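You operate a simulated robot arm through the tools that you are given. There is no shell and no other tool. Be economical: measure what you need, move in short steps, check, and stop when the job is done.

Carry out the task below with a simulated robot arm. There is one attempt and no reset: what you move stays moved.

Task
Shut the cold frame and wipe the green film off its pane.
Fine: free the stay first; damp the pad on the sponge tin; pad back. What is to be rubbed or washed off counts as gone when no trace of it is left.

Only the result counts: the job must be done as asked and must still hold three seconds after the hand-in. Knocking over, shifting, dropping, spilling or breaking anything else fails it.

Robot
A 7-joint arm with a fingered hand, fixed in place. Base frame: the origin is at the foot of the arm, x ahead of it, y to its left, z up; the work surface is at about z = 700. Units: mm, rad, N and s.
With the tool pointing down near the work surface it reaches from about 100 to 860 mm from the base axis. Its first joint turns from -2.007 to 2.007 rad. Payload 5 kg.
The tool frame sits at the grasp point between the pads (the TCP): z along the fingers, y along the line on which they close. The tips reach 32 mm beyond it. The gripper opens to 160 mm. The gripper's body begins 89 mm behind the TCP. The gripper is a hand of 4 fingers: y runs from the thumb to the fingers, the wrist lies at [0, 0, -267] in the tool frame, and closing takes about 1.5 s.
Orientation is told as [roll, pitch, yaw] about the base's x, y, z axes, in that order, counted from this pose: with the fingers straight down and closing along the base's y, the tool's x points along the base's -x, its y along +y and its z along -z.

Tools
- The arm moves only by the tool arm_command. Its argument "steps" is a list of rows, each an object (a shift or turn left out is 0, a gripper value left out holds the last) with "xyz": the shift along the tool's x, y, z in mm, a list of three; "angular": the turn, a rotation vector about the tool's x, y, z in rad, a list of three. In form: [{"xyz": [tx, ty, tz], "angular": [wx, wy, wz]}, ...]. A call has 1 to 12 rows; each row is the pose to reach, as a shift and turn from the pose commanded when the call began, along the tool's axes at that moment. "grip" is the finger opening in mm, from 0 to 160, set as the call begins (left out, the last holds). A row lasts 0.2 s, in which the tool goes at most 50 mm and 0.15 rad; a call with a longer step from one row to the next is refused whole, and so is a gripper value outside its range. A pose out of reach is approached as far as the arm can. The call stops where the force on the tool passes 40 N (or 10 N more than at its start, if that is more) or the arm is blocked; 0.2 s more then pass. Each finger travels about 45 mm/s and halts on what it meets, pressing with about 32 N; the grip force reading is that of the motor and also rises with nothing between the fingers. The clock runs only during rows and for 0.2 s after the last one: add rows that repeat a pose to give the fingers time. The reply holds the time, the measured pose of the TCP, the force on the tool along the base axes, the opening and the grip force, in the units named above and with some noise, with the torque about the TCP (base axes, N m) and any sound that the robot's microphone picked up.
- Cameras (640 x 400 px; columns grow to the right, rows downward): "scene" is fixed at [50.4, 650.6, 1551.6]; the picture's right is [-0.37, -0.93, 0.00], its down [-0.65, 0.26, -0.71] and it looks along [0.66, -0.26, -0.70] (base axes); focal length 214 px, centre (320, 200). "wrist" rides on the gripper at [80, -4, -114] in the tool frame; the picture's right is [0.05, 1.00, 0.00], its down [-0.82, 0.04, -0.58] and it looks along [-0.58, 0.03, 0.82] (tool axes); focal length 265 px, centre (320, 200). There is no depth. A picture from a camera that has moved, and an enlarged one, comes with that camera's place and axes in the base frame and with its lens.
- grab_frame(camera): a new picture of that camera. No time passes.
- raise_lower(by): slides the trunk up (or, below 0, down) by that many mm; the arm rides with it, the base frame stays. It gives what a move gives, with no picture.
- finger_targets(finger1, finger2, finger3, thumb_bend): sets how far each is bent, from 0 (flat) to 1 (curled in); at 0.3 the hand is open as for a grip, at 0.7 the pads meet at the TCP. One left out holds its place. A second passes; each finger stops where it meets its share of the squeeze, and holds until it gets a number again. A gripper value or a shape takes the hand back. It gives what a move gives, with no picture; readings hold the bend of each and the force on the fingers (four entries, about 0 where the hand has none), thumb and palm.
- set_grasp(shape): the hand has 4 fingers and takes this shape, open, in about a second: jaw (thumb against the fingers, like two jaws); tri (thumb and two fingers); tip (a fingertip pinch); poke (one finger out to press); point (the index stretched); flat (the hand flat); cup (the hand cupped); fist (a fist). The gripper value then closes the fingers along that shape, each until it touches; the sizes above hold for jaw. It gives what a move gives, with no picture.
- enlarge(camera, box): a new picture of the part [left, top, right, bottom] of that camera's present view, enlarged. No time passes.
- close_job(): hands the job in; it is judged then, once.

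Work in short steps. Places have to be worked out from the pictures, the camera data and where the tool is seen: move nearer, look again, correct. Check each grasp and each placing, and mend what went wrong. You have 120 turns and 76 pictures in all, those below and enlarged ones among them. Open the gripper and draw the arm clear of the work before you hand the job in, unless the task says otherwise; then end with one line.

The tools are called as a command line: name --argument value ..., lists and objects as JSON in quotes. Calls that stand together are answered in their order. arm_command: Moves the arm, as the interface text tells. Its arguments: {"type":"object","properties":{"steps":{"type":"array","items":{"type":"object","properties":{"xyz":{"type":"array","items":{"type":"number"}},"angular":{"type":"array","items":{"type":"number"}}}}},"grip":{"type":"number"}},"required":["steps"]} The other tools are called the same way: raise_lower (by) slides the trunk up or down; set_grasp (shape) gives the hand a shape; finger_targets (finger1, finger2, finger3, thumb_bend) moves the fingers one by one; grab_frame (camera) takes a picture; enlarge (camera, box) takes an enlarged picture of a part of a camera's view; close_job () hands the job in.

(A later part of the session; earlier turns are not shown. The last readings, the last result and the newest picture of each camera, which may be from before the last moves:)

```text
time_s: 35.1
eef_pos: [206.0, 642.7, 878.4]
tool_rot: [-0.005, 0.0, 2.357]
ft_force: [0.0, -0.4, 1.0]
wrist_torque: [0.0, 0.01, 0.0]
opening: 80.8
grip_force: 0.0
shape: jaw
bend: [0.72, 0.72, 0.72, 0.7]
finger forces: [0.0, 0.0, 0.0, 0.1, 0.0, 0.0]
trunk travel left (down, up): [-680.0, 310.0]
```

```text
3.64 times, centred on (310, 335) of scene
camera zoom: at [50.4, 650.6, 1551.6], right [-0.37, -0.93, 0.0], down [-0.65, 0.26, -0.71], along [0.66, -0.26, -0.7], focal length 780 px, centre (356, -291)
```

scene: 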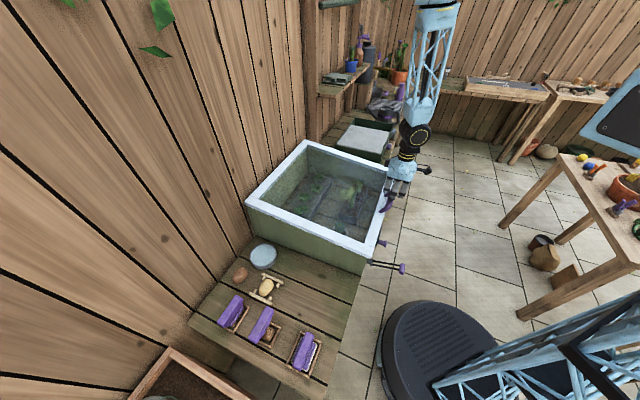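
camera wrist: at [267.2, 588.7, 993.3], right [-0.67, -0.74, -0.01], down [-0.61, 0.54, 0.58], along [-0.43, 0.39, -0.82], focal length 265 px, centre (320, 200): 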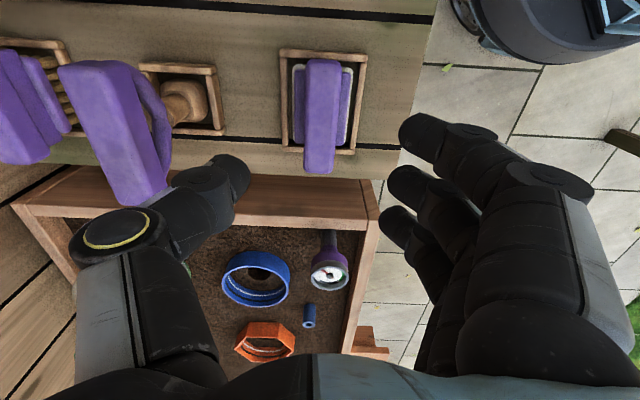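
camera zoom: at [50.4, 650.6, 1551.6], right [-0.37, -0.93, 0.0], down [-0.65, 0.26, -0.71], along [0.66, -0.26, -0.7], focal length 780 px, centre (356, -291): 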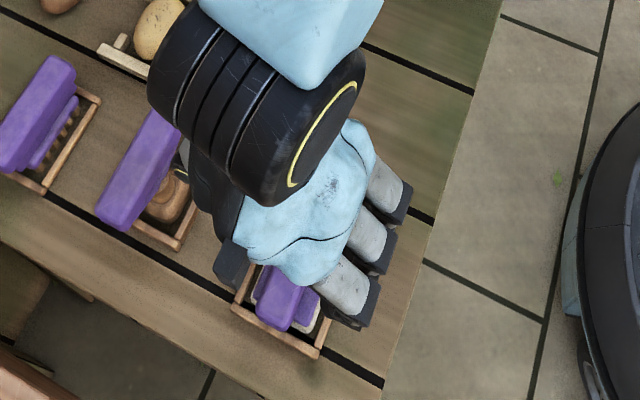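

The hand is centred over the handle, whose top is near z≈758. I'll descend with force watch and then look.

arm_command --steps '[{"xyz": [-3, 0, 35]}, {"xyz": [-3, 0, 70]}, {"xyz": [-3, 0, 95]}, {"xyz": [-3, 0, 115]}]' --grip 75

grab_frame --camera "wrist"

```text
time_s: 36.1
eef_pos: [204.7, 644.5, 762.5]
tool_rot: [-0.005, 0.001, 2.358]
ft_force: [-0.5, 0.2, -0.6]
wrist_torque: [-0.02, 0.03, 0.0]
opening: 75.6
grip_force: 0.0
shape: jaw
bend: [0.73, 0.73, 0.73, 0.7]
finger forces: [0.0, 0.1, 0.1, 0.1, 0.0, 0.0]
trunk travel left (down, up): [-680.0, 310.0]
```

```text
35 pictures are left
camera wrist: at [265.3, 590.9, 876.5], right [-0.67, -0.74, -0.01], down [-0.61, 0.54, 0.58], along [-0.43, 0.39, -0.82], focal length 265 px, centre (320, 200)
```

wrist: 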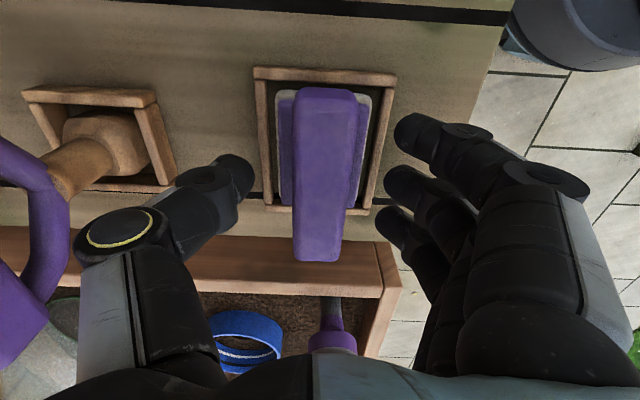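

The handle lies between thumb and fingers. I'll lower about 15 mm and close on it.

arm_command --steps '[{"xyz": [0, 0, 8]}, {"xyz": [0, 0, 15]}]'

arm_command --steps '[{"xyz": [0, 0, 0]}, {"xyz": [0, 0, 0]}, {"xyz": [0, 0, 0]}, {"xyz": [0, 0, 0]}, {"xyz": [0, 0, 0]}, {"xyz": [0, 0, 0]}, {"xyz": [0, 0, 0]}]' --grip 10

grab_frame --camera "wrist"

```text
time_s: 36.7
eef_pos: [203.7, 644.6, 747.6]
tool_rot: [-0.005, 0.0, 2.359]
ft_force: [0.7, 0.0, 0.3]
wrist_torque: [0.02, 0.02, 0.0]
opening: 75.7
grip_force: 0.1
shape: jaw
bend: [0.73, 0.73, 0.73, 0.7]
finger forces: [0.0, 0.1, 0.1, 0.1, 0.0, 0.1]
trunk travel left (down, up): [-680.0, 310.0]
```

```text
time_s: 38.3
eef_pos: [204.0, 643.9, 750.7]
tool_rot: [-0.007, -0.001, 2.358]
ft_force: [-8.1, -8.2, 35.6]
wrist_torque: [-1.02, 0.94, -0.19]
opening: 37.9
grip_force: 32.1
shape: jaw
bend: [0.74, 0.74, 0.74, 0.7]
finger forces: [24.0, 23.2, 21.7, 0.1, 33.1, 0.0]
trunk travel left (down, up): [-680.0, 310.0]
```

```text
34 pictures are left
camera wrist: at [264.7, 590.3, 865.1], right [-0.67, -0.74, -0.01], down [-0.61, 0.54, 0.58], along [-0.43, 0.39, -0.82], focal length 265 px, centre (320, 200)
```

wrist: 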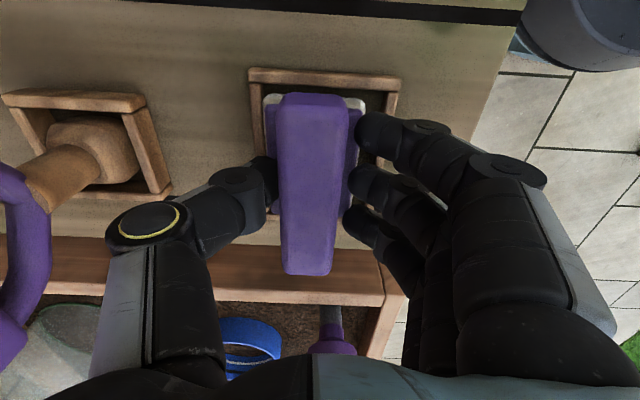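

All three fingers and the thumb hold the handle. I'll lift straight up and check.

arm_command --steps '[{"xyz": [0, 0, -10]}, {"xyz": [0, 0, -40]}, {"xyz": [0, 0, -80]}, {"xyz": [0, 0, -120]}]'

grab_frame --camera "wrist"

enlarge --camera "scene" --box '[220, 230, 380, 390]'

```text
time_s: 39.3
eef_pos: [202.0, 643.8, 868.6]
tool_rot: [-0.005, -0.001, 2.358]
ft_force: [0.1, 0.2, -0.9]
wrist_torque: [0.0, 0.0, 0.02]
opening: 35.8
grip_force: 32.4
shape: jaw
bend: [0.73, 0.73, 0.73, 0.7]
finger forces: [10.3, 10.2, 9.9, 0.0, 33.6, 0.0]
trunk travel left (down, up): [-680.0, 310.0]
```

```text
33 pictures are left
camera wrist: at [263.6, 591.3, 983.6], right [-0.67, -0.74, -0.01], down [-0.61, 0.54, 0.58], along [-0.43, 0.39, -0.82], focal length 265 px, centre (320, 200)
```

wrist: 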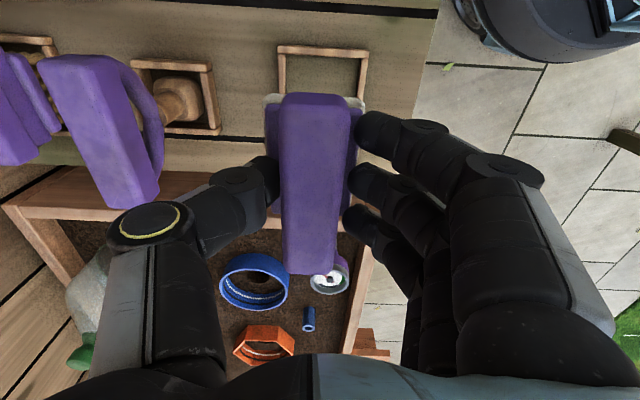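

```text
2.50 times, centred on (300, 310) of scene
camera zoom: at [50.4, 650.6, 1551.6], right [-0.37, -0.93, 0.0], down [-0.65, 0.26, -0.71], along [0.66, -0.26, -0.7], focal length 536 px, centre (370, -75)
```

zoom: 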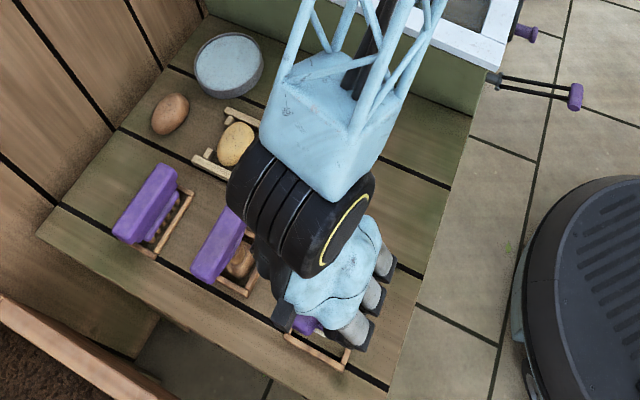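

The pad is held firmly; its rest pose for returning was TCP (204, 644, 750) at yaw 2.358. I'll carry it above the sponge tin, near (602, 702), with the tin top at about z=720.

arm_command --steps '[{"xyz": [27, -36, -4]}, {"xyz": [54, -72, -8]}, {"xyz": [81, -108, -12]}, {"xyz": [108, -144, -16]}, {"xyz": [135, -180, -20]}, {"xyz": [162, -216, -20]}, {"xyz": [189, -252, -20]}, {"xyz": [216, -288, -20]}, {"xyz": [240, -320, -20]}]'

grab_frame --camera "scene"

grab_frame --camera "wrist"

```text
time_s: 41.3
eef_pos: [599.8, 702.2, 889.1]
tool_rot: [-0.005, 0.0, 2.359]
ft_force: [-0.9, 1.0, -0.7]
wrist_torque: [0.03, 0.06, 0.0]
opening: 35.3
grip_force: 32.3
shape: jaw
bend: [0.73, 0.73, 0.73, 0.7]
finger forces: [9.1, 8.9, 8.8, 0.0, 30.0, 0.1]
trunk travel left (down, up): [-680.0, 310.0]
```

```text
31 pictures are left
```

scene: 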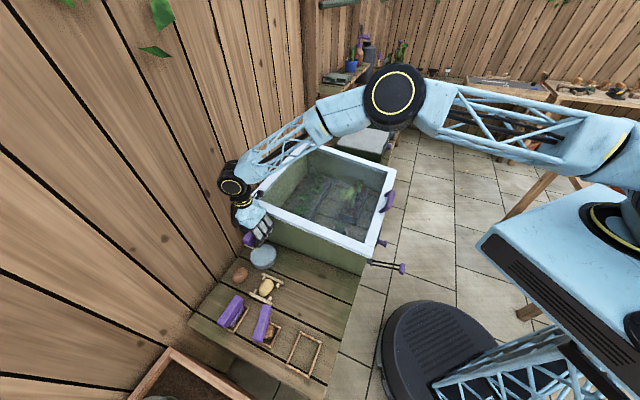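

```text
30 pictures are left
camera wrist: at [660.8, 648.2, 1003.6], right [-0.67, -0.74, -0.01], down [-0.61, 0.54, 0.58], along [-0.43, 0.39, -0.82], focal length 265 px, centre (320, 200)
```

wrist: 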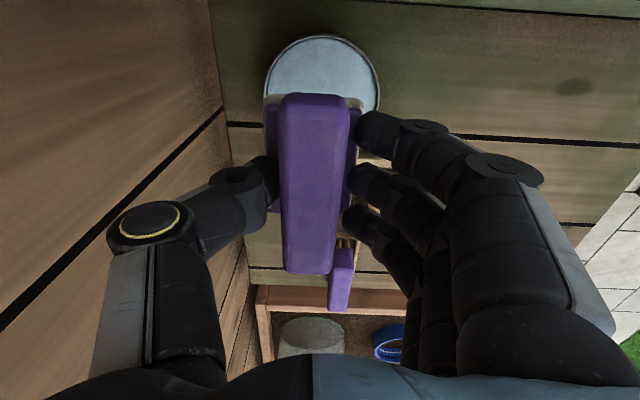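

The tin lies just below; its centre is about 8 mm further in +u. I'll shift and descend toward it.

arm_command --steps '[{"xyz": [8, -2, 40]}, {"xyz": [8, -2, 75]}, {"xyz": [8, -2, 90]}, {"xyz": [8, -2, 97]}, {"xyz": [8, -2, 103]}, {"xyz": [8, -2, 108]}]'

enlarge --camera "scene" --box '[210, 200, 310, 300]'

```text
time_s: 42.3
eef_pos: [610.9, 700.5, 805.3]
tool_rot: [-0.017, 0.0, 2.357]
ft_force: [-4.9, -2.2, 21.0]
wrist_torque: [-0.99, -1.87, -0.5]
opening: 35.0
grip_force: 31.3
shape: jaw
bend: [0.73, 0.73, 0.73, 0.7]
finger forces: [9.1, 8.8, 8.7, 0.0, 29.4, 0.1]
trunk travel left (down, up): [-680.0, 310.0]
stopped in row 4: the force on the tool passed its limit at 47 N (the readings are from after the stop); the commanded pose is now the measured one
```

```text
4.00 times, centred on (260, 250) of scene
camera zoom: at [50.4, 650.6, 1551.6], right [-0.37, -0.93, 0.0], down [-0.65, 0.26, -0.71], along [0.66, -0.26, -0.7], focal length 858 px, centre (560, 0)
```

zoom: 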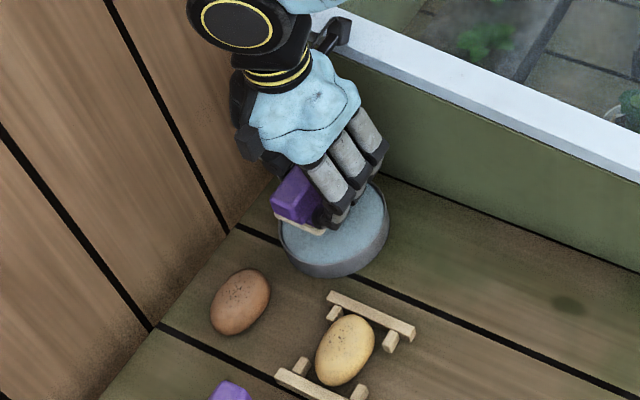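

The torque shows the camera housing touching the frame's edge, not the pad on the tin. I'll lift and turn the hand 90° so the housing faces the robot.

arm_command --steps '[{"xyz": [0, 0, -40]}, {"xyz": [0, 0, -85], "angular": [0, 0, 0.14]}, {"xyz": [0, 0, -105], "angular": [0, 0, 0.285]}, {"xyz": [0, 0, -105], "angular": [0, 0, 0.43]}, {"xyz": [0, 0, -105], "angular": [0, 0, 0.575]}, {"xyz": [0, 0, -105], "angular": [0, 0, 0.72]}, {"xyz": [0, 0, -105], "angular": [0, 0, 0.865]}, {"xyz": [0, 0, -105], "angular": [0, 0, 1.01]}, {"xyz": [0, 0, -105], "angular": [0, 0, 1.155]}, {"xyz": [0, 0, -105], "angular": [0, 0, 1.3]}, {"xyz": [0, 0, -105], "angular": [0, 0, 1.44]}, {"xyz": [0, 0, -105], "angular": [0, 0, 1.57]}]'

grab_frame --camera "wrist"

```text
time_s: 44.9
eef_pos: [609.5, 698.8, 905.2]
tool_rot: [-0.001, -0.011, 0.786]
ft_force: [0.8, 0.3, 0.0]
wrist_torque: [-0.03, -0.01, 0.02]
opening: 35.3
grip_force: 31.8
shape: jaw
bend: [0.73, 0.73, 0.73, 0.7]
finger forces: [8.6, 8.7, 8.8, 0.0, 28.5, 0.0]
trunk travel left (down, up): [-680.0, 310.0]
```

```text
28 pictures are left
camera wrist: at [556.2, 639.1, 1018.8], right [-0.74, 0.67, 0.0], down [0.54, 0.6, 0.59], along [0.39, 0.44, -0.81], focal length 265 px, centre (320, 200)
```

wrist: 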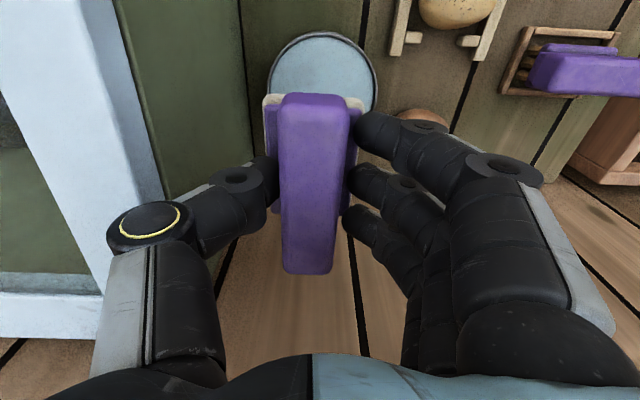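

The housing now faces the robot, the tin is under the pad, and the thumb clears the frame edge by about 15 mm. I'll centre slightly and descend slowly.

arm_command --steps '[{"xyz": [6, 2, 35]}, {"xyz": [7, 3, 70]}, {"xyz": [7, 3, 95]}, {"xyz": [7, 3, 110]}, {"xyz": [7, 3, 118]}, {"xyz": [7, 3, 126]}, {"xyz": [7, 3, 132]}, {"xyz": [7, 3, 138]}, {"xyz": [7, 3, 144]}]'

grab_frame --camera "wrist"

enlarge --camera "scene" --box '[210, 200, 310, 300]'

```text
time_s: 46.7
eef_pos: [606.2, 701.0, 776.2]
tool_rot: [0.002, -0.022, 0.785]
ft_force: [-3.0, -3.1, 21.7]
wrist_torque: [-0.41, 0.41, -0.04]
opening: 36.4
grip_force: 32.1
shape: jaw
bend: [0.74, 0.73, 0.73, 0.7]
finger forces: [17.8, 11.2, 8.1, 0.0, 34.0, 0.0]
trunk travel left (down, up): [-680.0, 310.0]
stopped in row 9: the force on the tool passed its limit at 46 N (the readings are from after the stop); the commanded pose is now the measured one
```

```text
27 pictures are left
camera wrist: at [552.1, 639.7, 890.1], right [-0.74, 0.67, 0.0], down [0.54, 0.6, 0.59], along [0.4, 0.44, -0.8], focal length 265 px, centre (320, 200)
```

wrist: 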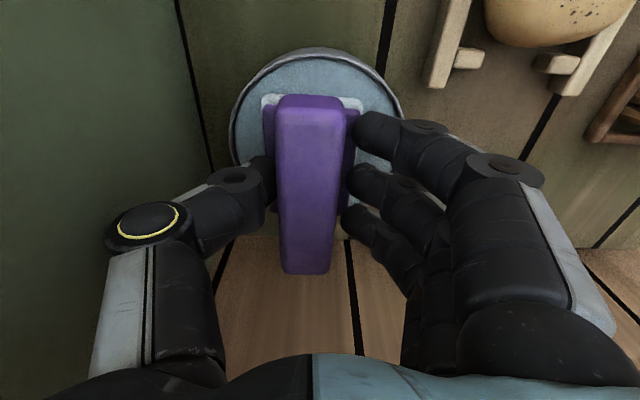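

```text
4.00 times, centred on (260, 250) of scene
camera zoom: at [50.4, 650.6, 1551.6], right [-0.37, -0.93, 0.0], down [-0.65, 0.26, -0.71], along [0.66, -0.26, -0.7], focal length 858 px, centre (560, 0)
```

zoom: 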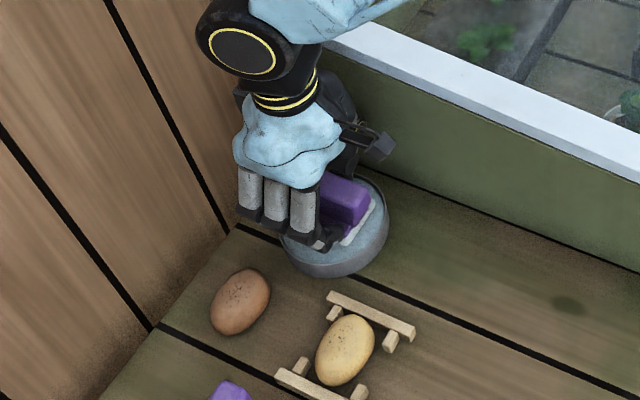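

The pad rests flat inside the tin and is pressed on the sponge. I'll rub it slightly there so it takes up water, then lift.

arm_command --steps '[{"xyz": [6, 0, 0]}, {"xyz": [10, 0, 0]}, {"xyz": [6, 0, 0]}, {"xyz": [0, 0, 0]}, {"xyz": [6, 0, 0]}, {"xyz": [10, 0, 0]}, {"xyz": [5, 0, 0]}, {"xyz": [5, 0, 0]}]'

arm_command --steps '[{"xyz": [0, 0, -40]}, {"xyz": [0, 0, -80]}, {"xyz": [0, 0, -120]}, {"xyz": [0, 0, -165]}, {"xyz": [0, 0, -210]}]'

enlarge --camera "scene" --box '[210, 170, 410, 300]'

```text
time_s: 47.6
eef_pos: [602.2, 697.8, 777.2]
tool_rot: [0.001, -0.018, 0.787]
ft_force: [-1.8, -3.7, 19.2]
wrist_torque: [-0.23, 0.21, 0.03]
opening: 36.5
grip_force: 32.0
shape: jaw
bend: [0.74, 0.73, 0.73, 0.7]
finger forces: [16.7, 11.0, 8.9, 0.0, 34.4, 0.1]
trunk travel left (down, up): [-680.0, 310.0]
stopped in row 4: the force on the tool passed its limit at 45 N (the readings are from after the stop); the commanded pose is now the measured one
```

```text
time_s: 48.8
eef_pos: [599.4, 693.4, 982.0]
tool_rot: [0.0, -0.014, 0.787]
ft_force: [0.0, 0.1, -1.0]
wrist_torque: [0.02, -0.04, 0.0]
opening: 36.3
grip_force: 31.8
shape: jaw
bend: [0.73, 0.73, 0.73, 0.7]
finger forces: [11.5, 9.0, 8.4, 0.0, 29.8, 0.0]
trunk travel left (down, up): [-680.0, 310.0]
```

```text
3.08 times, centred on (310, 235) of scene
camera zoom: at [50.4, 650.6, 1551.6], right [-0.37, -0.93, 0.0], down [-0.65, 0.26, -0.71], along [0.66, -0.26, -0.7], focal length 660 px, centre (351, 92)
```

zoom: 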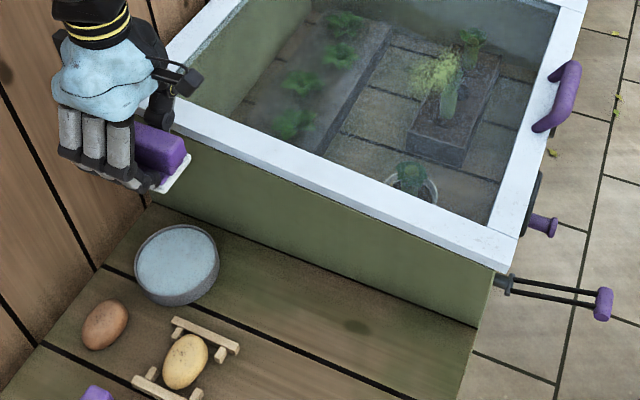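

The tin hasn't moved and the film is still on the pane at about v 627–705, u 235–325. The pane slopes up toward the wall by about 8°, so I'll carry the pad above the patch and tilt the tool to match.

arm_command --steps '[{"xyz": [10, -10, -30]}, {"xyz": [36, -46, -35]}, {"xyz": [62, -83, -35]}, {"xyz": [88, -120, -35]}, {"xyz": [115, -158, -35]}, {"xyz": [142, -196, -35], "angular": [0, -0.03, 0]}, {"xyz": [169, -234, -35], "angular": [0, -0.06, 0]}, {"xyz": [196, -272, -35], "angular": [0, -0.09, 0]}, {"xyz": [222, -310, -35], "angular": [0, -0.12, 0]}, {"xyz": [247, -345, -35], "angular": [0, -0.131, 0]}]'

grab_frame --camera "wrist"

enlarge --camera "scene" --box '[240, 120, 410, 260]'

```text
time_s: 51.0
eef_pos: [668.6, 273.9, 1016.9]
tool_rot: [0.001, -0.147, 0.788]
ft_force: [-0.1, -0.2, -0.6]
wrist_torque: [0.01, 0.03, 0.02]
opening: 35.9
grip_force: 32.2
shape: jaw
bend: [0.73, 0.73, 0.73, 0.7]
finger forces: [9.3, 8.4, 7.9, 0.0, 28.5, 0.1]
trunk travel left (down, up): [-680.0, 310.0]
```

```text
24 pictures are left
camera wrist: at [605.3, 202.9, 1117.3], right [-0.74, 0.67, -0.01], down [0.48, 0.54, 0.69], along [0.47, 0.51, -0.72], focal length 265 px, centre (320, 200)
```

wrist: 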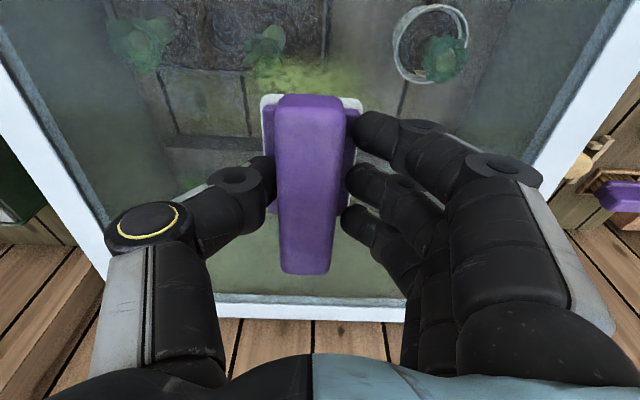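

```text
2.86 times, centred on (325, 190) of scene
camera zoom: at [50.4, 650.6, 1551.6], right [-0.37, -0.93, 0.0], down [-0.65, 0.26, -0.71], along [0.66, -0.26, -0.7], focal length 613 px, centre (306, 229)
```

zoom: 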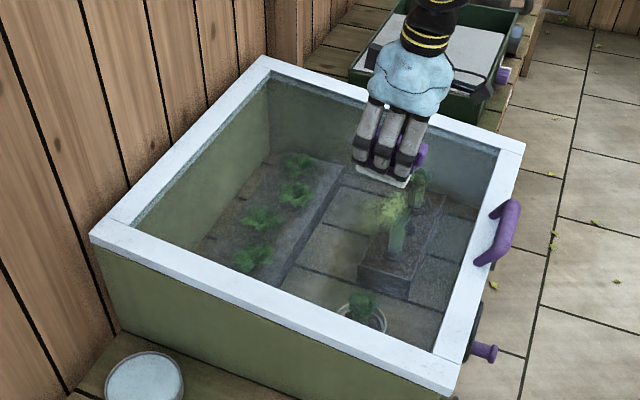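

The film is visible just ahead of the pad. I'll enlarge the wrist view to judge its extent.

enlarge --camera "wrist" --box '[120, 20, 460, 230]'

```text
1.88 times, centred on (290, 125) of wrist
camera zoom: at [605.3, 202.9, 1117.3], right [-0.74, 0.67, -0.01], down [0.48, 0.54, 0.69], along [0.47, 0.51, -0.72], focal length 500 px, centre (376, 341)
```

zoom: 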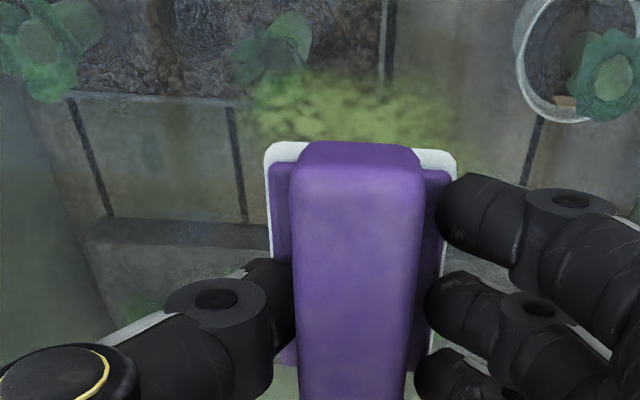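

The film spans about u 240–340, v 630–710. I'll lower the pad onto the patch in small steps until it touches.

arm_command --steps '[{"xyz": [20, 0, 35]}, {"xyz": [20, 0, 62]}, {"xyz": [20, 0, 70]}, {"xyz": [20, 0, 75]}, {"xyz": [20, 0, 79]}, {"xyz": [20, 0, 83]}, {"xyz": [20, 0, 87]}]'

```text
time_s: 52.4
eef_pos: [661.9, 269.4, 937.2]
tool_rot: [-0.004, -0.149, 0.787]
ft_force: [-10.5, -6.4, 28.4]
wrist_torque: [-0.37, 0.73, 0.0]
opening: 36.8
grip_force: 31.5
shape: jaw
bend: [0.74, 0.73, 0.73, 0.7]
finger forces: [22.6, 14.1, 8.6, 0.0, 32.7, 0.0]
trunk travel left (down, up): [-680.0, 310.0]
stopped in row 6: the force on the tool passed its limit at 45 N (the readings are from after the stop); the commanded pose is now the measured one
```

The contact is flat and centred on the pane. I'll ease off slightly and wipe back and forth along the frame.

arm_command --steps '[{"xyz": [0, 16, -2]}, {"xyz": [0, 34, -2]}, {"xyz": [0, 50, -2]}, {"xyz": [0, 30, -2]}, {"xyz": [0, 8, -2]}, {"xyz": [0, -14, -2]}, {"xyz": [0, -36, -2]}, {"xyz": [0, -58, -2]}, {"xyz": [0, -76, -2]}, {"xyz": [0, -52, -2]}, {"xyz": [0, -26, -2]}, {"xyz": [0, 0, -2]}]'

enlarge --camera "scene" --box '[240, 120, 410, 260]'

```text
time_s: 55.0
eef_pos: [662.3, 270.5, 936.8]
tool_rot: [-0.003, -0.147, 0.788]
ft_force: [4.5, -8.6, 30.9]
wrist_torque: [-0.99, -0.53, 0.08]
opening: 37.0
grip_force: 31.8
shape: jaw
bend: [0.74, 0.73, 0.73, 0.7]
finger forces: [17.1, 9.9, 6.3, 0.1, 38.9, 0.0]
trunk travel left (down, up): [-680.0, 310.0]
```

```text
2.86 times, centred on (325, 190) of scene
camera zoom: at [50.4, 650.6, 1551.6], right [-0.37, -0.93, 0.0], down [-0.65, 0.26, -0.71], along [0.66, -0.26, -0.7], focal length 613 px, centre (306, 229)
```

zoom: 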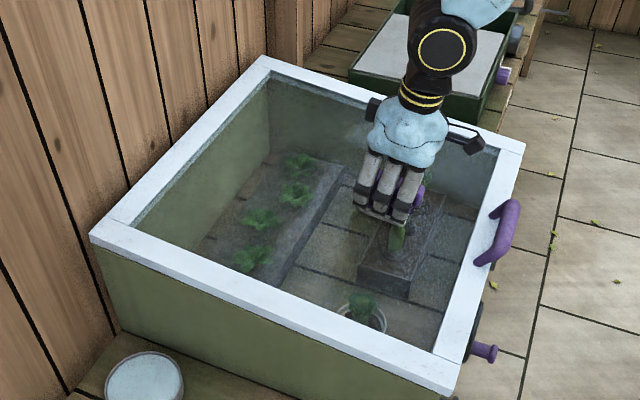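

The film is coming off. I'll wipe further lanes toward the wall and toward the front to cover the edges.

arm_command --steps '[{"xyz": [-15, 16, -2]}, {"xyz": [-30, 34, -2]}, {"xyz": [-38, 52, -2]}, {"xyz": [-38, 28, -2]}, {"xyz": [-38, 4, -2]}, {"xyz": [-38, -20, -2]}, {"xyz": [-38, -44, -2]}, {"xyz": [-38, -66, -2]}, {"xyz": [-38, -84, -2]}, {"xyz": [-22, -84, -2]}, {"xyz": [-5, -84, -2]}, {"xyz": [10, -84, -2]}]'

arm_command --steps '[{"xyz": [15, 20, -1]}, {"xyz": [18, 44, -1]}, {"xyz": [18, 68, -1]}, {"xyz": [18, 92, -1]}, {"xyz": [18, 116, -1]}, {"xyz": [18, 136, -1]}, {"xyz": [5, 136, -1]}, {"xyz": [-8, 136, -1]}, {"xyz": [-8, 110, -1]}, {"xyz": [-8, 84, -1]}, {"xyz": [-8, 58, -1]}, {"xyz": [-8, 30, -1]}]'

arm_command --steps '[{"xyz": [0, 0, -40]}, {"xyz": [0, 0, -80]}, {"xyz": [-40, 0, -110]}, {"xyz": [-85, 0, -125]}, {"xyz": [-130, 0, -140]}]'

enlarge --camera "scene" --box '[240, 120, 410, 260]'

grab_frame --camera "wrist"

```text
time_s: 57.6
eef_pos: [718.4, 203.7, 937.6]
tool_rot: [-0.005, -0.148, 0.788]
ft_force: [0.0, 1.6, 10.2]
wrist_torque: [0.07, 0.4, -0.06]
opening: 35.8
grip_force: 31.3
shape: jaw
bend: [0.74, 0.73, 0.73, 0.7]
finger forces: [17.5, 10.8, 7.5, 0.0, 30.1, 0.1]
trunk travel left (down, up): [-680.0, 310.0]
```

```text
time_s: 60.2
eef_pos: [700.4, 227.6, 937.9]
tool_rot: [-0.004, -0.147, 0.789]
ft_force: [0.0, -0.4, -1.2]
wrist_torque: [0.04, -0.01, -0.03]
opening: 35.0
grip_force: 31.8
shape: jaw
bend: [0.73, 0.73, 0.73, 0.7]
finger forces: [10.3, 9.0, 8.5, 0.1, 28.2, 0.0]
trunk travel left (down, up): [-680.0, 310.0]
```

```text
time_s: 61.4
eef_pos: [776.7, 305.6, 1098.6]
tool_rot: [-0.003, -0.147, 0.788]
ft_force: [1.1, -0.6, -0.1]
wrist_torque: [0.01, 0.0, -0.01]
opening: 35.5
grip_force: 32.6
shape: jaw
bend: [0.73, 0.73, 0.73, 0.7]
finger forces: [9.2, 8.8, 8.4, 0.1, 27.6, 0.0]
trunk travel left (down, up): [-680.0, 310.0]
```

```text
2.86 times, centred on (325, 190) of scene
camera zoom: at [50.4, 650.6, 1551.6], right [-0.37, -0.93, 0.0], down [-0.65, 0.26, -0.71], along [0.66, -0.26, -0.7], focal length 613 px, centre (306, 229)
```

zoom: 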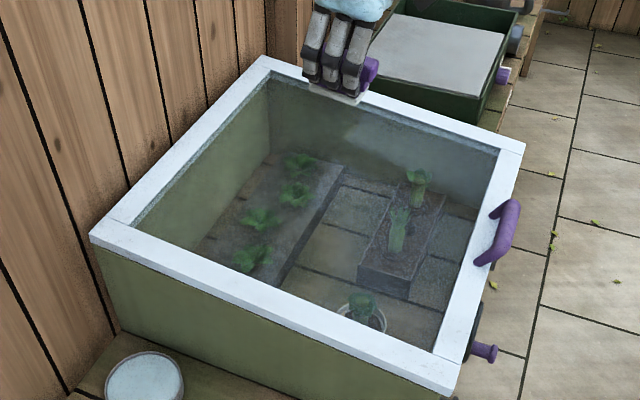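

```text
19 pictures are left
camera wrist: at [713.2, 235.6, 1200.0], right [-0.74, 0.67, -0.01], down [0.48, 0.54, 0.69], along [0.47, 0.51, -0.72], focal length 265 px, centre (320, 200)
```

wrist: 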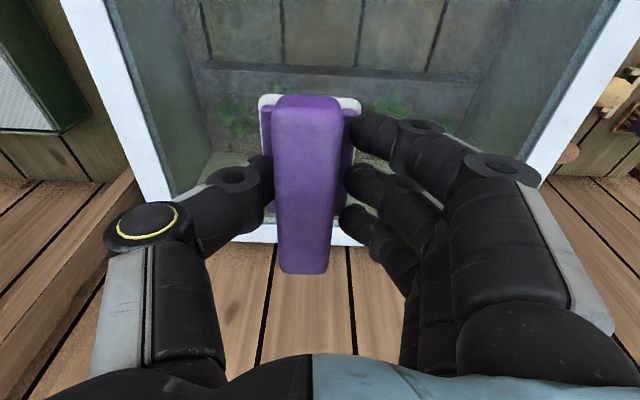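

The patch looks gone from the scene view. I'll move to where the wrist camera sees that part of the pane clearly and check for traces.

arm_command --steps '[{"xyz": [45, 0, -7]}, {"xyz": [92, 0, -14]}]'

enlarge --camera "wrist" --box '[120, 0, 480, 225]'

enlarge --camera "scene" --box '[310, 150, 390, 210]'

```text
time_s: 62.0
eef_pos: [708.7, 240.3, 1098.7]
tool_rot: [-0.002, -0.148, 0.787]
ft_force: [-0.2, 0.6, -1.6]
wrist_torque: [0.03, -0.02, 0.02]
opening: 35.1
grip_force: 31.7
shape: jaw
bend: [0.73, 0.73, 0.73, 0.7]
finger forces: [8.9, 8.7, 8.5, 0.1, 27.6, 0.0]
trunk travel left (down, up): [-680.0, 310.0]
```

```text
1.78 times, centred on (300, 112) of wrist
camera zoom: at [644.5, 169.4, 1200.0], right [-0.74, 0.67, -0.01], down [0.48, 0.54, 0.69], along [0.47, 0.51, -0.72], focal length 472 px, centre (356, 356)
```

zoom: 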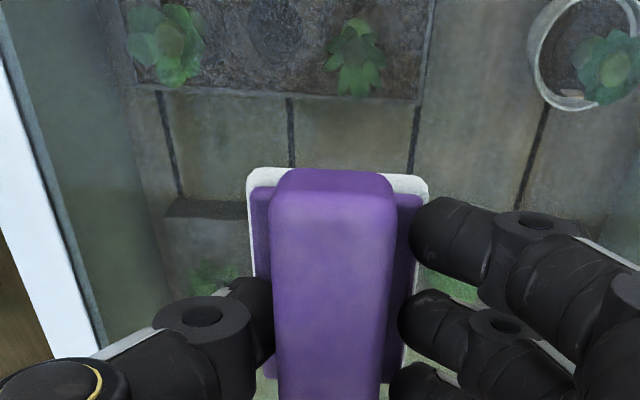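

```text
6.67 times, centred on (350, 180) of scene
camera zoom: at [50.4, 650.6, 1551.6], right [-0.37, -0.93, 0.0], down [-0.65, 0.26, -0.71], along [0.66, -0.26, -0.7], focal length 1430 px, centre (120, 333)
```

zoom: 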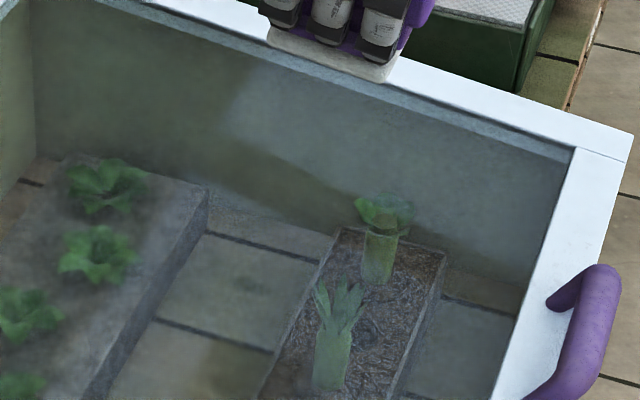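

No green remains where I wiped, but the front lane had little contact. I'll do a second, wider pass with proper contact, starting at u≈180, v≈622.

arm_command --steps '[{"xyz": [20, 40, 10]}, {"xyz": [40, 80, 30]}, {"xyz": [60, 115, 60]}, {"xyz": [73, 135, 95]}, {"xyz": [73, 148, 130]}, {"xyz": [73, 150, 146]}, {"xyz": [73, 150, 151]}, {"xyz": [73, 150, 155]}, {"xyz": [73, 150, 159]}, {"xyz": [73, 150, 163]}, {"xyz": [73, 150, 167]}]'

```text
refused: row 3 steps farther than a row can; nothing moved
```

The third row was slightly too long, so I'll re-space the steps.

arm_command --steps '[{"xyz": [20, 40, 10]}, {"xyz": [40, 78, 30]}, {"xyz": [56, 110, 60]}, {"xyz": [70, 135, 95]}, {"xyz": [73, 148, 130]}, {"xyz": [73, 150, 146]}, {"xyz": [73, 150, 151]}, {"xyz": [73, 150, 155]}, {"xyz": [73, 150, 159]}, {"xyz": [73, 150, 163]}, {"xyz": [73, 150, 167]}]'

```text
time_s: 64.1
eef_pos: [569.1, 310.3, 934.1]
tool_rot: [-0.006, -0.152, 0.789]
ft_force: [-9.6, -8.2, 31.3]
wrist_torque: [-0.39, 0.56, 0.03]
opening: 36.4
grip_force: 32.5
shape: jaw
bend: [0.74, 0.73, 0.73, 0.7]
finger forces: [20.6, 11.9, 8.5, 0.0, 32.8, 0.0]
trunk travel left (down, up): [-680.0, 310.0]
stopped in row 10: the force on the tool passed its limit at 46 N (the readings are from after the stop); the commanded pose is now the measured one
```

There is good contact at v=622. I'll stroke across at this level, step toward the wall, and come back.

arm_command --steps '[{"xyz": [0, -22, -1]}, {"xyz": [0, -46, -1]}, {"xyz": [0, -70, -1]}, {"xyz": [0, -94, -1]}, {"xyz": [0, -118, -1]}, {"xyz": [0, -142, -1]}, {"xyz": [0, -166, -1]}, {"xyz": [0, -188, -1]}, {"xyz": [-20, -188, -1]}, {"xyz": [-40, -188, -1]}]'

arm_command --steps '[{"xyz": [0, 22, 0]}, {"xyz": [0, 46, 0]}, {"xyz": [0, 70, 0]}, {"xyz": [0, 94, 0]}, {"xyz": [0, 118, 0]}, {"xyz": [0, 142, 0]}, {"xyz": [0, 166, 0]}, {"xyz": [0, 188, 0]}, {"xyz": [-20, 188, 0]}, {"xyz": [-40, 188, 0]}]'

arm_command --steps '[{"xyz": [0, -22, 0]}, {"xyz": [0, -46, 0]}, {"xyz": [0, -70, 0]}, {"xyz": [0, -94, 0]}, {"xyz": [0, -118, 0]}, {"xyz": [0, -142, 0]}, {"xyz": [0, -166, 0]}, {"xyz": [0, -188, 0]}]'

```text
time_s: 66.3
eef_pos: [732.1, 205.3, 937.9]
tool_rot: [-0.004, -0.15, 0.79]
ft_force: [-1.2, -4.0, 7.1]
wrist_torque: [-0.21, 0.37, 0.11]
opening: 35.7
grip_force: 32.1
shape: jaw
bend: [0.74, 0.73, 0.73, 0.7]
finger forces: [18.3, 10.9, 7.6, 0.0, 29.8, 0.0]
trunk travel left (down, up): [-680.0, 310.0]
```

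```text
time_s: 68.5
eef_pos: [628.5, 369.7, 944.8]
tool_rot: [-0.004, -0.147, 0.79]
ft_force: [0.3, 0.1, -0.9]
wrist_torque: [-0.03, 0.0, 0.0]
opening: 35.1
grip_force: 31.5
shape: jaw
bend: [0.73, 0.73, 0.73, 0.7]
finger forces: [12.0, 8.0, 8.9, 0.0, 27.4, 0.1]
trunk travel left (down, up): [-680.0, 310.0]
```

```text
time_s: 70.3
eef_pos: [760.2, 235.4, 945.2]
tool_rot: [-0.004, -0.15, 0.788]
ft_force: [-0.7, 0.0, -0.8]
wrist_torque: [0.04, 0.01, 0.06]
opening: 35.2
grip_force: 32.1
shape: jaw
bend: [0.73, 0.73, 0.73, 0.7]
finger forces: [11.4, 7.9, 8.9, 0.0, 27.3, 0.0]
trunk travel left (down, up): [-680.0, 310.0]
```

Contact faded in the rear lane because the pane slopes less than I assumed. I'll press down to contact here and stroke back.

arm_command --steps '[{"xyz": [0, 0, 3]}, {"xyz": [0, 0, 6]}, {"xyz": [0, 0, 9]}, {"xyz": [0, 0, 12]}, {"xyz": [0, 0, 15]}]'

arm_command --steps '[{"xyz": [0, 22, -1]}, {"xyz": [0, 46, -1]}, {"xyz": [0, 70, -1]}, {"xyz": [0, 94, -1]}, {"xyz": [0, 118, -1]}, {"xyz": [0, 142, -1]}, {"xyz": [0, 166, -1]}, {"xyz": [0, 188, -1]}, {"xyz": [20, 188, 0]}, {"xyz": [40, 188, 1]}]'

arm_command --steps '[{"xyz": [0, -22, 0]}, {"xyz": [0, -46, 0]}, {"xyz": [0, -70, 0]}, {"xyz": [0, -94, 0]}, {"xyz": [0, -118, 0]}, {"xyz": [0, -142, 0]}, {"xyz": [0, -166, 0]}, {"xyz": [0, -188, 0]}]'

```text
time_s: 71.0
eef_pos: [761.8, 236.2, 942.6]
tool_rot: [-0.006, -0.154, 0.789]
ft_force: [-10.5, -5.1, 25.5]
wrist_torque: [-0.19, 0.86, 0.12]
opening: 36.2
grip_force: 32.0
shape: jaw
bend: [0.74, 0.73, 0.73, 0.7]
finger forces: [25.4, 14.1, 8.4, 0.0, 29.7, 0.0]
trunk travel left (down, up): [-680.0, 310.0]
stopped in row 3: the force on the tool passed its limit at 44 N (the readings are from after the stop); the commanded pose is now the measured one
```

```text
time_s: 72.5
eef_pos: [660.0, 337.6, 942.7]
tool_rot: [-0.007, -0.154, 0.788]
ft_force: [-4.6, -5.9, 21.5]
wrist_torque: [-0.28, 0.46, 0.17]
opening: 37.2
grip_force: 32.3
shape: jaw
bend: [0.74, 0.74, 0.73, 0.7]
finger forces: [22.0, 11.0, 7.5, 0.1, 33.8, 0.0]
trunk travel left (down, up): [-680.0, 310.0]
stopped in row 7: the force on the tool passed its limit at 41 N (the readings are from after the stop); the commanded pose is now the measured one
```

```text
time_s: 74.3
eef_pos: [795.1, 206.0, 943.8]
tool_rot: [-0.006, -0.154, 0.788]
ft_force: [-5.5, 0.6, 11.8]
wrist_torque: [0.08, 0.62, -0.06]
opening: 36.2
grip_force: 32.6
shape: jaw
bend: [0.74, 0.73, 0.73, 0.7]
finger forces: [20.2, 11.9, 8.2, 0.0, 27.7, 0.1]
trunk travel left (down, up): [-680.0, 310.0]
```

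The rear lane is wiped with good contact. I'll lift and inspect the pane again.

arm_command --steps '[{"xyz": [0, 0, -45]}, {"xyz": [0, 10, -90]}, {"xyz": [10, 40, -125]}, {"xyz": [20, 80, -150]}, {"xyz": [30, 120, -160]}]'

enlarge --camera "wrist" --box '[120, 0, 480, 225]'

enlarge --camera "scene" --box '[240, 130, 400, 250]'

```text
time_s: 75.5
eef_pos: [668.5, 252.7, 1095.2]
tool_rot: [-0.007, -0.155, 0.787]
ft_force: [0.4, 1.3, -0.5]
wrist_torque: [0.02, -0.03, 0.03]
opening: 35.6
grip_force: 31.4
shape: jaw
bend: [0.73, 0.73, 0.73, 0.7]
finger forces: [11.1, 8.1, 8.1, 0.0, 27.7, 0.1]
trunk travel left (down, up): [-680.0, 310.0]
```

```text
1.78 times, centred on (300, 112) of wrist
camera zoom: at [604.3, 183.0, 1196.7], right [-0.74, 0.67, -0.01], down [0.47, 0.54, 0.69], along [0.47, 0.51, -0.72], focal length 472 px, centre (356, 356)
```

zoom: 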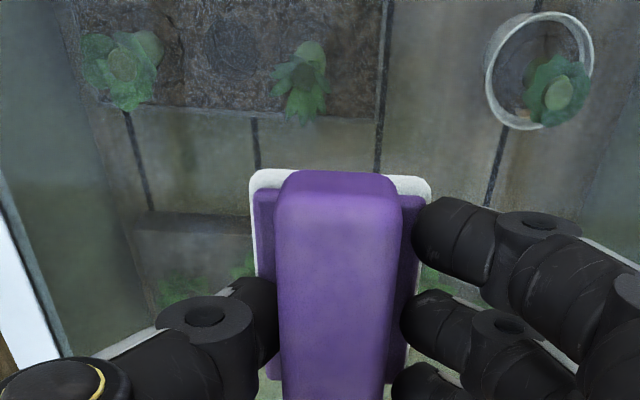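

```text
3.33 times, centred on (320, 190) of scene
camera zoom: at [50.4, 650.6, 1551.6], right [-0.37, -0.93, 0.0], down [-0.65, 0.26, -0.71], along [0.66, -0.26, -0.7], focal length 715 px, centre (320, 233)
```

zoom: 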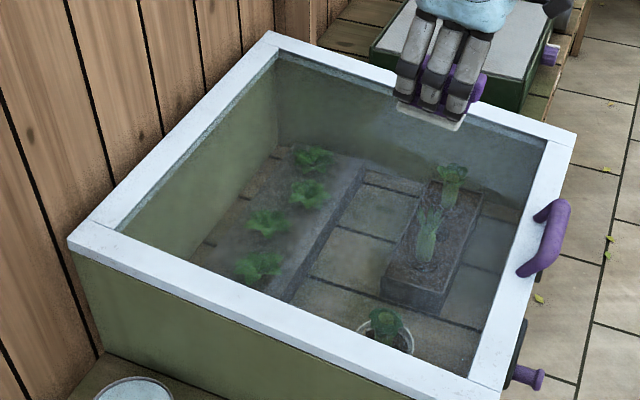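

The pane is clear of green. I'll level the hand and carry the pad back toward its tray.

arm_command --steps '[{"xyz": [0, 45, 0], "angular": [0, 0.03, 0]}, {"xyz": [0, 90, 0], "angular": [0, 0.06, 0]}, {"xyz": [0, 135, 0], "angular": [0, 0.09, 0]}, {"xyz": [0, 180, 0], "angular": [0, 0.12, 0]}, {"xyz": [0, 225, 0], "angular": [0, 0.155, 0]}, {"xyz": [0, 270, 0], "angular": [0, 0.155, 0]}, {"xyz": [0, 315, 0], "angular": [0, 0.155, 0]}, {"xyz": [0, 360, 0], "angular": [0, 0.155, 0]}, {"xyz": [0, 405, 0], "angular": [0, 0.155, 0]}, {"xyz": [0, 450, 0], "angular": [0, 0.155, 0]}]'

arm_command --steps '[{"xyz": [4, 13, 14], "angular": [0, 0, -0.131]}, {"xyz": [8, 26, 28], "angular": [0, 0, -0.262]}, {"xyz": [12, 39, 42], "angular": [0, 0, -0.393]}, {"xyz": [17, 52, 56], "angular": [0, 0, -0.524]}, {"xyz": [21, 65, 70], "angular": [0, 0, -0.654]}, {"xyz": [25, 78, 84], "angular": [0, 0, -0.785]}, {"xyz": [30, 91, 98], "angular": [0, 0, -0.916]}, {"xyz": [34, 104, 112], "angular": [0, 0, -1.047]}, {"xyz": [38, 117, 126], "angular": [0, 0, -1.178]}, {"xyz": [43, 130, 140], "angular": [0, 0, -1.309]}, {"xyz": [47, 143, 155], "angular": [0, 0, -1.44]}, {"xyz": [51, 156, 170], "angular": [0, 0, -1.571]}]'

grab_frame --camera "wrist"

```text
time_s: 77.7
eef_pos: [351.7, 572.7, 1091.5]
tool_rot: [-0.006, 0.001, 0.788]
ft_force: [0.5, 0.4, -0.7]
wrist_torque: [-0.02, -0.01, 0.01]
opening: 35.3
grip_force: 31.8
shape: jaw
bend: [0.73, 0.73, 0.73, 0.7]
finger forces: [9.6, 8.2, 8.1, 0.0, 26.9, 0.0]
trunk travel left (down, up): [-680.0, 310.0]
```

```text
time_s: 80.3
eef_pos: [207.0, 644.4, 919.3]
tool_rot: [0.001, 0.006, 2.362]
ft_force: [-0.5, 0.1, -2.0]
wrist_torque: [-0.02, 0.01, 0.0]
opening: 35.5
grip_force: 31.9
shape: jaw
bend: [0.73, 0.73, 0.73, 0.7]
finger forces: [9.0, 7.9, 8.1, 0.0, 26.4, 0.0]
trunk travel left (down, up): [-680.0, 310.0]
```

```text
14 pictures are left
camera wrist: at [267.3, 591.8, 1034.6], right [-0.67, -0.75, 0.0], down [-0.61, 0.55, 0.57], along [-0.43, 0.38, -0.82], focal length 265 px, centre (320, 200)
```

wrist: 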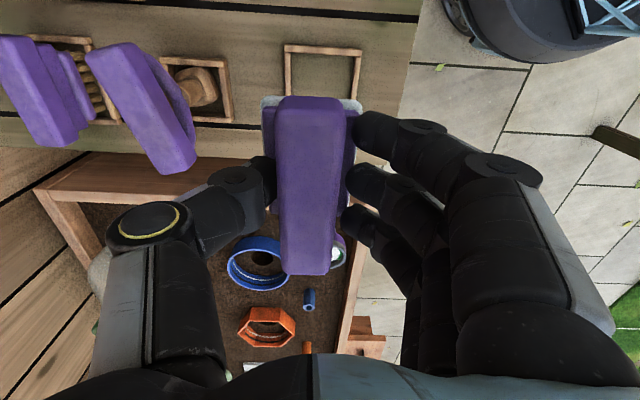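

I'm above the tray at almost the pickup pose. I'll correct by a couple of mm and descend most of the way.

arm_command --steps '[{"xyz": [-2, 2.5, 40]}, {"xyz": [-2, 2.5, 80]}, {"xyz": [-2, 2.5, 120]}, {"xyz": [-2, 2.5, 130]}]'

grab_frame --camera "wrist"

```text
time_s: 81.3
eef_pos: [203.0, 642.8, 789.7]
tool_rot: [0.001, 0.008, 2.358]
ft_force: [0.2, -0.1, -1.2]
wrist_torque: [-0.04, -0.01, 0.02]
opening: 35.2
grip_force: 32.1
shape: jaw
bend: [0.73, 0.73, 0.73, 0.7]
finger forces: [9.0, 8.0, 7.9, 0.0, 26.2, 0.0]
trunk travel left (down, up): [-680.0, 310.0]
```

```text
13 pictures are left
camera wrist: at [264.8, 589.6, 904.9], right [-0.67, -0.74, 0.0], down [-0.61, 0.55, 0.57], along [-0.43, 0.38, -0.82], focal length 265 px, centre (320, 200)
```

wrist: 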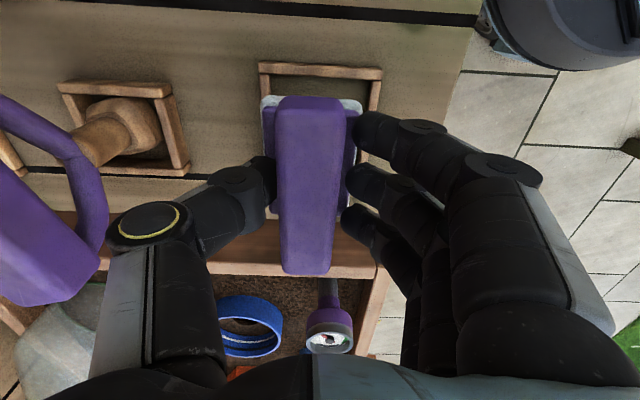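

The alignment matches the pickup view. I'll lower the rest of the way gently.

arm_command --steps '[{"xyz": [0, 1, 15]}, {"xyz": [0, 1, 25]}, {"xyz": [0, 1, 30]}, {"xyz": [0, 1, 34]}, {"xyz": [0, 1, 37]}, {"xyz": [0, 1, 39]}]'

grab_frame --camera "wrist"

```text
time_s: 82.7
eef_pos: [203.1, 639.8, 752.2]
tool_rot: [0.001, 0.006, 2.359]
ft_force: [0.2, -2.4, 5.6]
wrist_torque: [-0.06, 0.28, 0.07]
opening: 35.1
grip_force: 31.9
shape: jaw
bend: [0.73, 0.73, 0.73, 0.7]
finger forces: [8.6, 8.6, 9.6, 0.0, 26.6, 0.0]
trunk travel left (down, up): [-680.0, 310.0]
```

```text
12 pictures are left
camera wrist: at [263.6, 588.6, 867.5], right [-0.67, -0.74, 0.0], down [-0.61, 0.55, 0.57], along [-0.43, 0.38, -0.82], focal length 265 px, centre (320, 200)
```

wrist: 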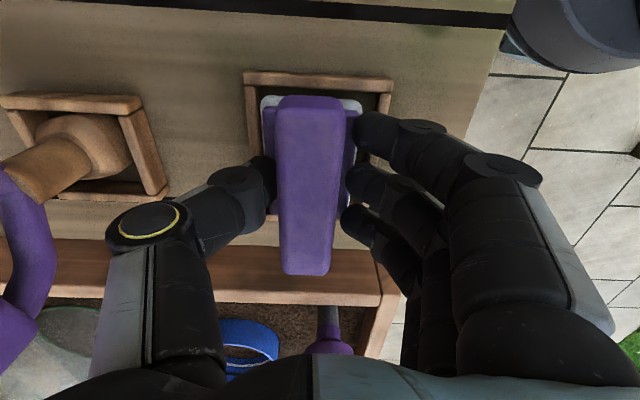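

The pad is sitting in its tray, within about 3 mm of where it was. I'll nudge it, then release slowly.

arm_command --steps '[{"xyz": [-1, -2.5, 0]}, {"xyz": [-1, -2.5, 1.5]}]'

arm_command --steps '[{"xyz": [0, 0, 0]}, {"xyz": [0, 0, 0]}, {"xyz": [0, 0, 0]}, {"xyz": [0, 0, 0]}, {"xyz": [0, 0, 0]}, {"xyz": [0, 0, 0]}]' --grip 75

arm_command --steps '[{"xyz": [0, 0, -30]}, {"xyz": [0, 0, -70]}, {"xyz": [0, 0, -110]}, {"xyz": [0, 0, -150]}, {"xyz": [0, 0, -190]}]'

grab_frame --camera "wrist"

```text
time_s: 83.3
eef_pos: [202.8, 643.3, 751.7]
tool_rot: [0.001, 0.005, 2.358]
ft_force: [-2.1, -8.5, 19.6]
wrist_torque: [-0.46, 0.65, 0.02]
opening: 35.5
grip_force: 31.6
shape: jaw
bend: [0.73, 0.73, 0.73, 0.7]
finger forces: [10.5, 12.9, 14.0, 0.0, 25.7, 0.1]
trunk travel left (down, up): [-680.0, 310.0]
```

```text
time_s: 84.7
eef_pos: [204.0, 643.3, 750.0]
tool_rot: [0.002, 0.008, 2.36]
ft_force: [0.6, -0.1, 0.0]
wrist_torque: [-0.03, 0.02, 0.01]
opening: 74.4
grip_force: 0.0
shape: jaw
bend: [0.73, 0.73, 0.73, 0.7]
finger forces: [0.0, 0.0, 0.1, 0.0, 0.1, 0.0]
trunk travel left (down, up): [-680.0, 310.0]
```

```text
time_s: 85.9
eef_pos: [203.8, 644.4, 940.1]
tool_rot: [0.002, 0.005, 2.356]
ft_force: [-0.1, 0.5, 0.0]
wrist_torque: [0.02, 0.01, -0.02]
opening: 74.2
grip_force: 0.0
shape: jaw
bend: [0.73, 0.73, 0.73, 0.7]
finger forces: [0.0, 0.0, 0.0, 0.0, 0.1, 0.1]
trunk travel left (down, up): [-680.0, 310.0]
```

```text
11 pictures are left
camera wrist: at [264.8, 591.0, 1054.5], right [-0.67, -0.74, 0.0], down [-0.61, 0.55, 0.57], along [-0.43, 0.38, -0.82], focal length 265 px, centre (320, 200)
```

wrist: 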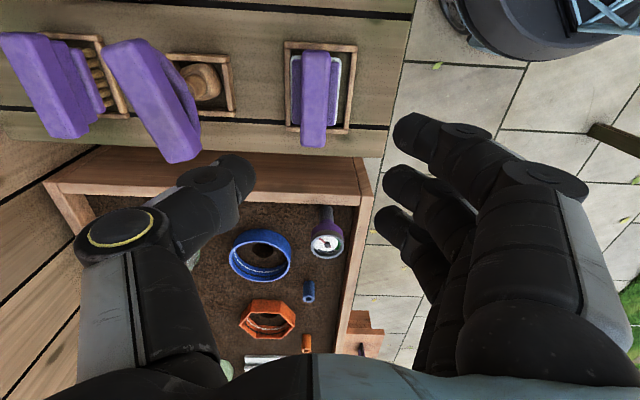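

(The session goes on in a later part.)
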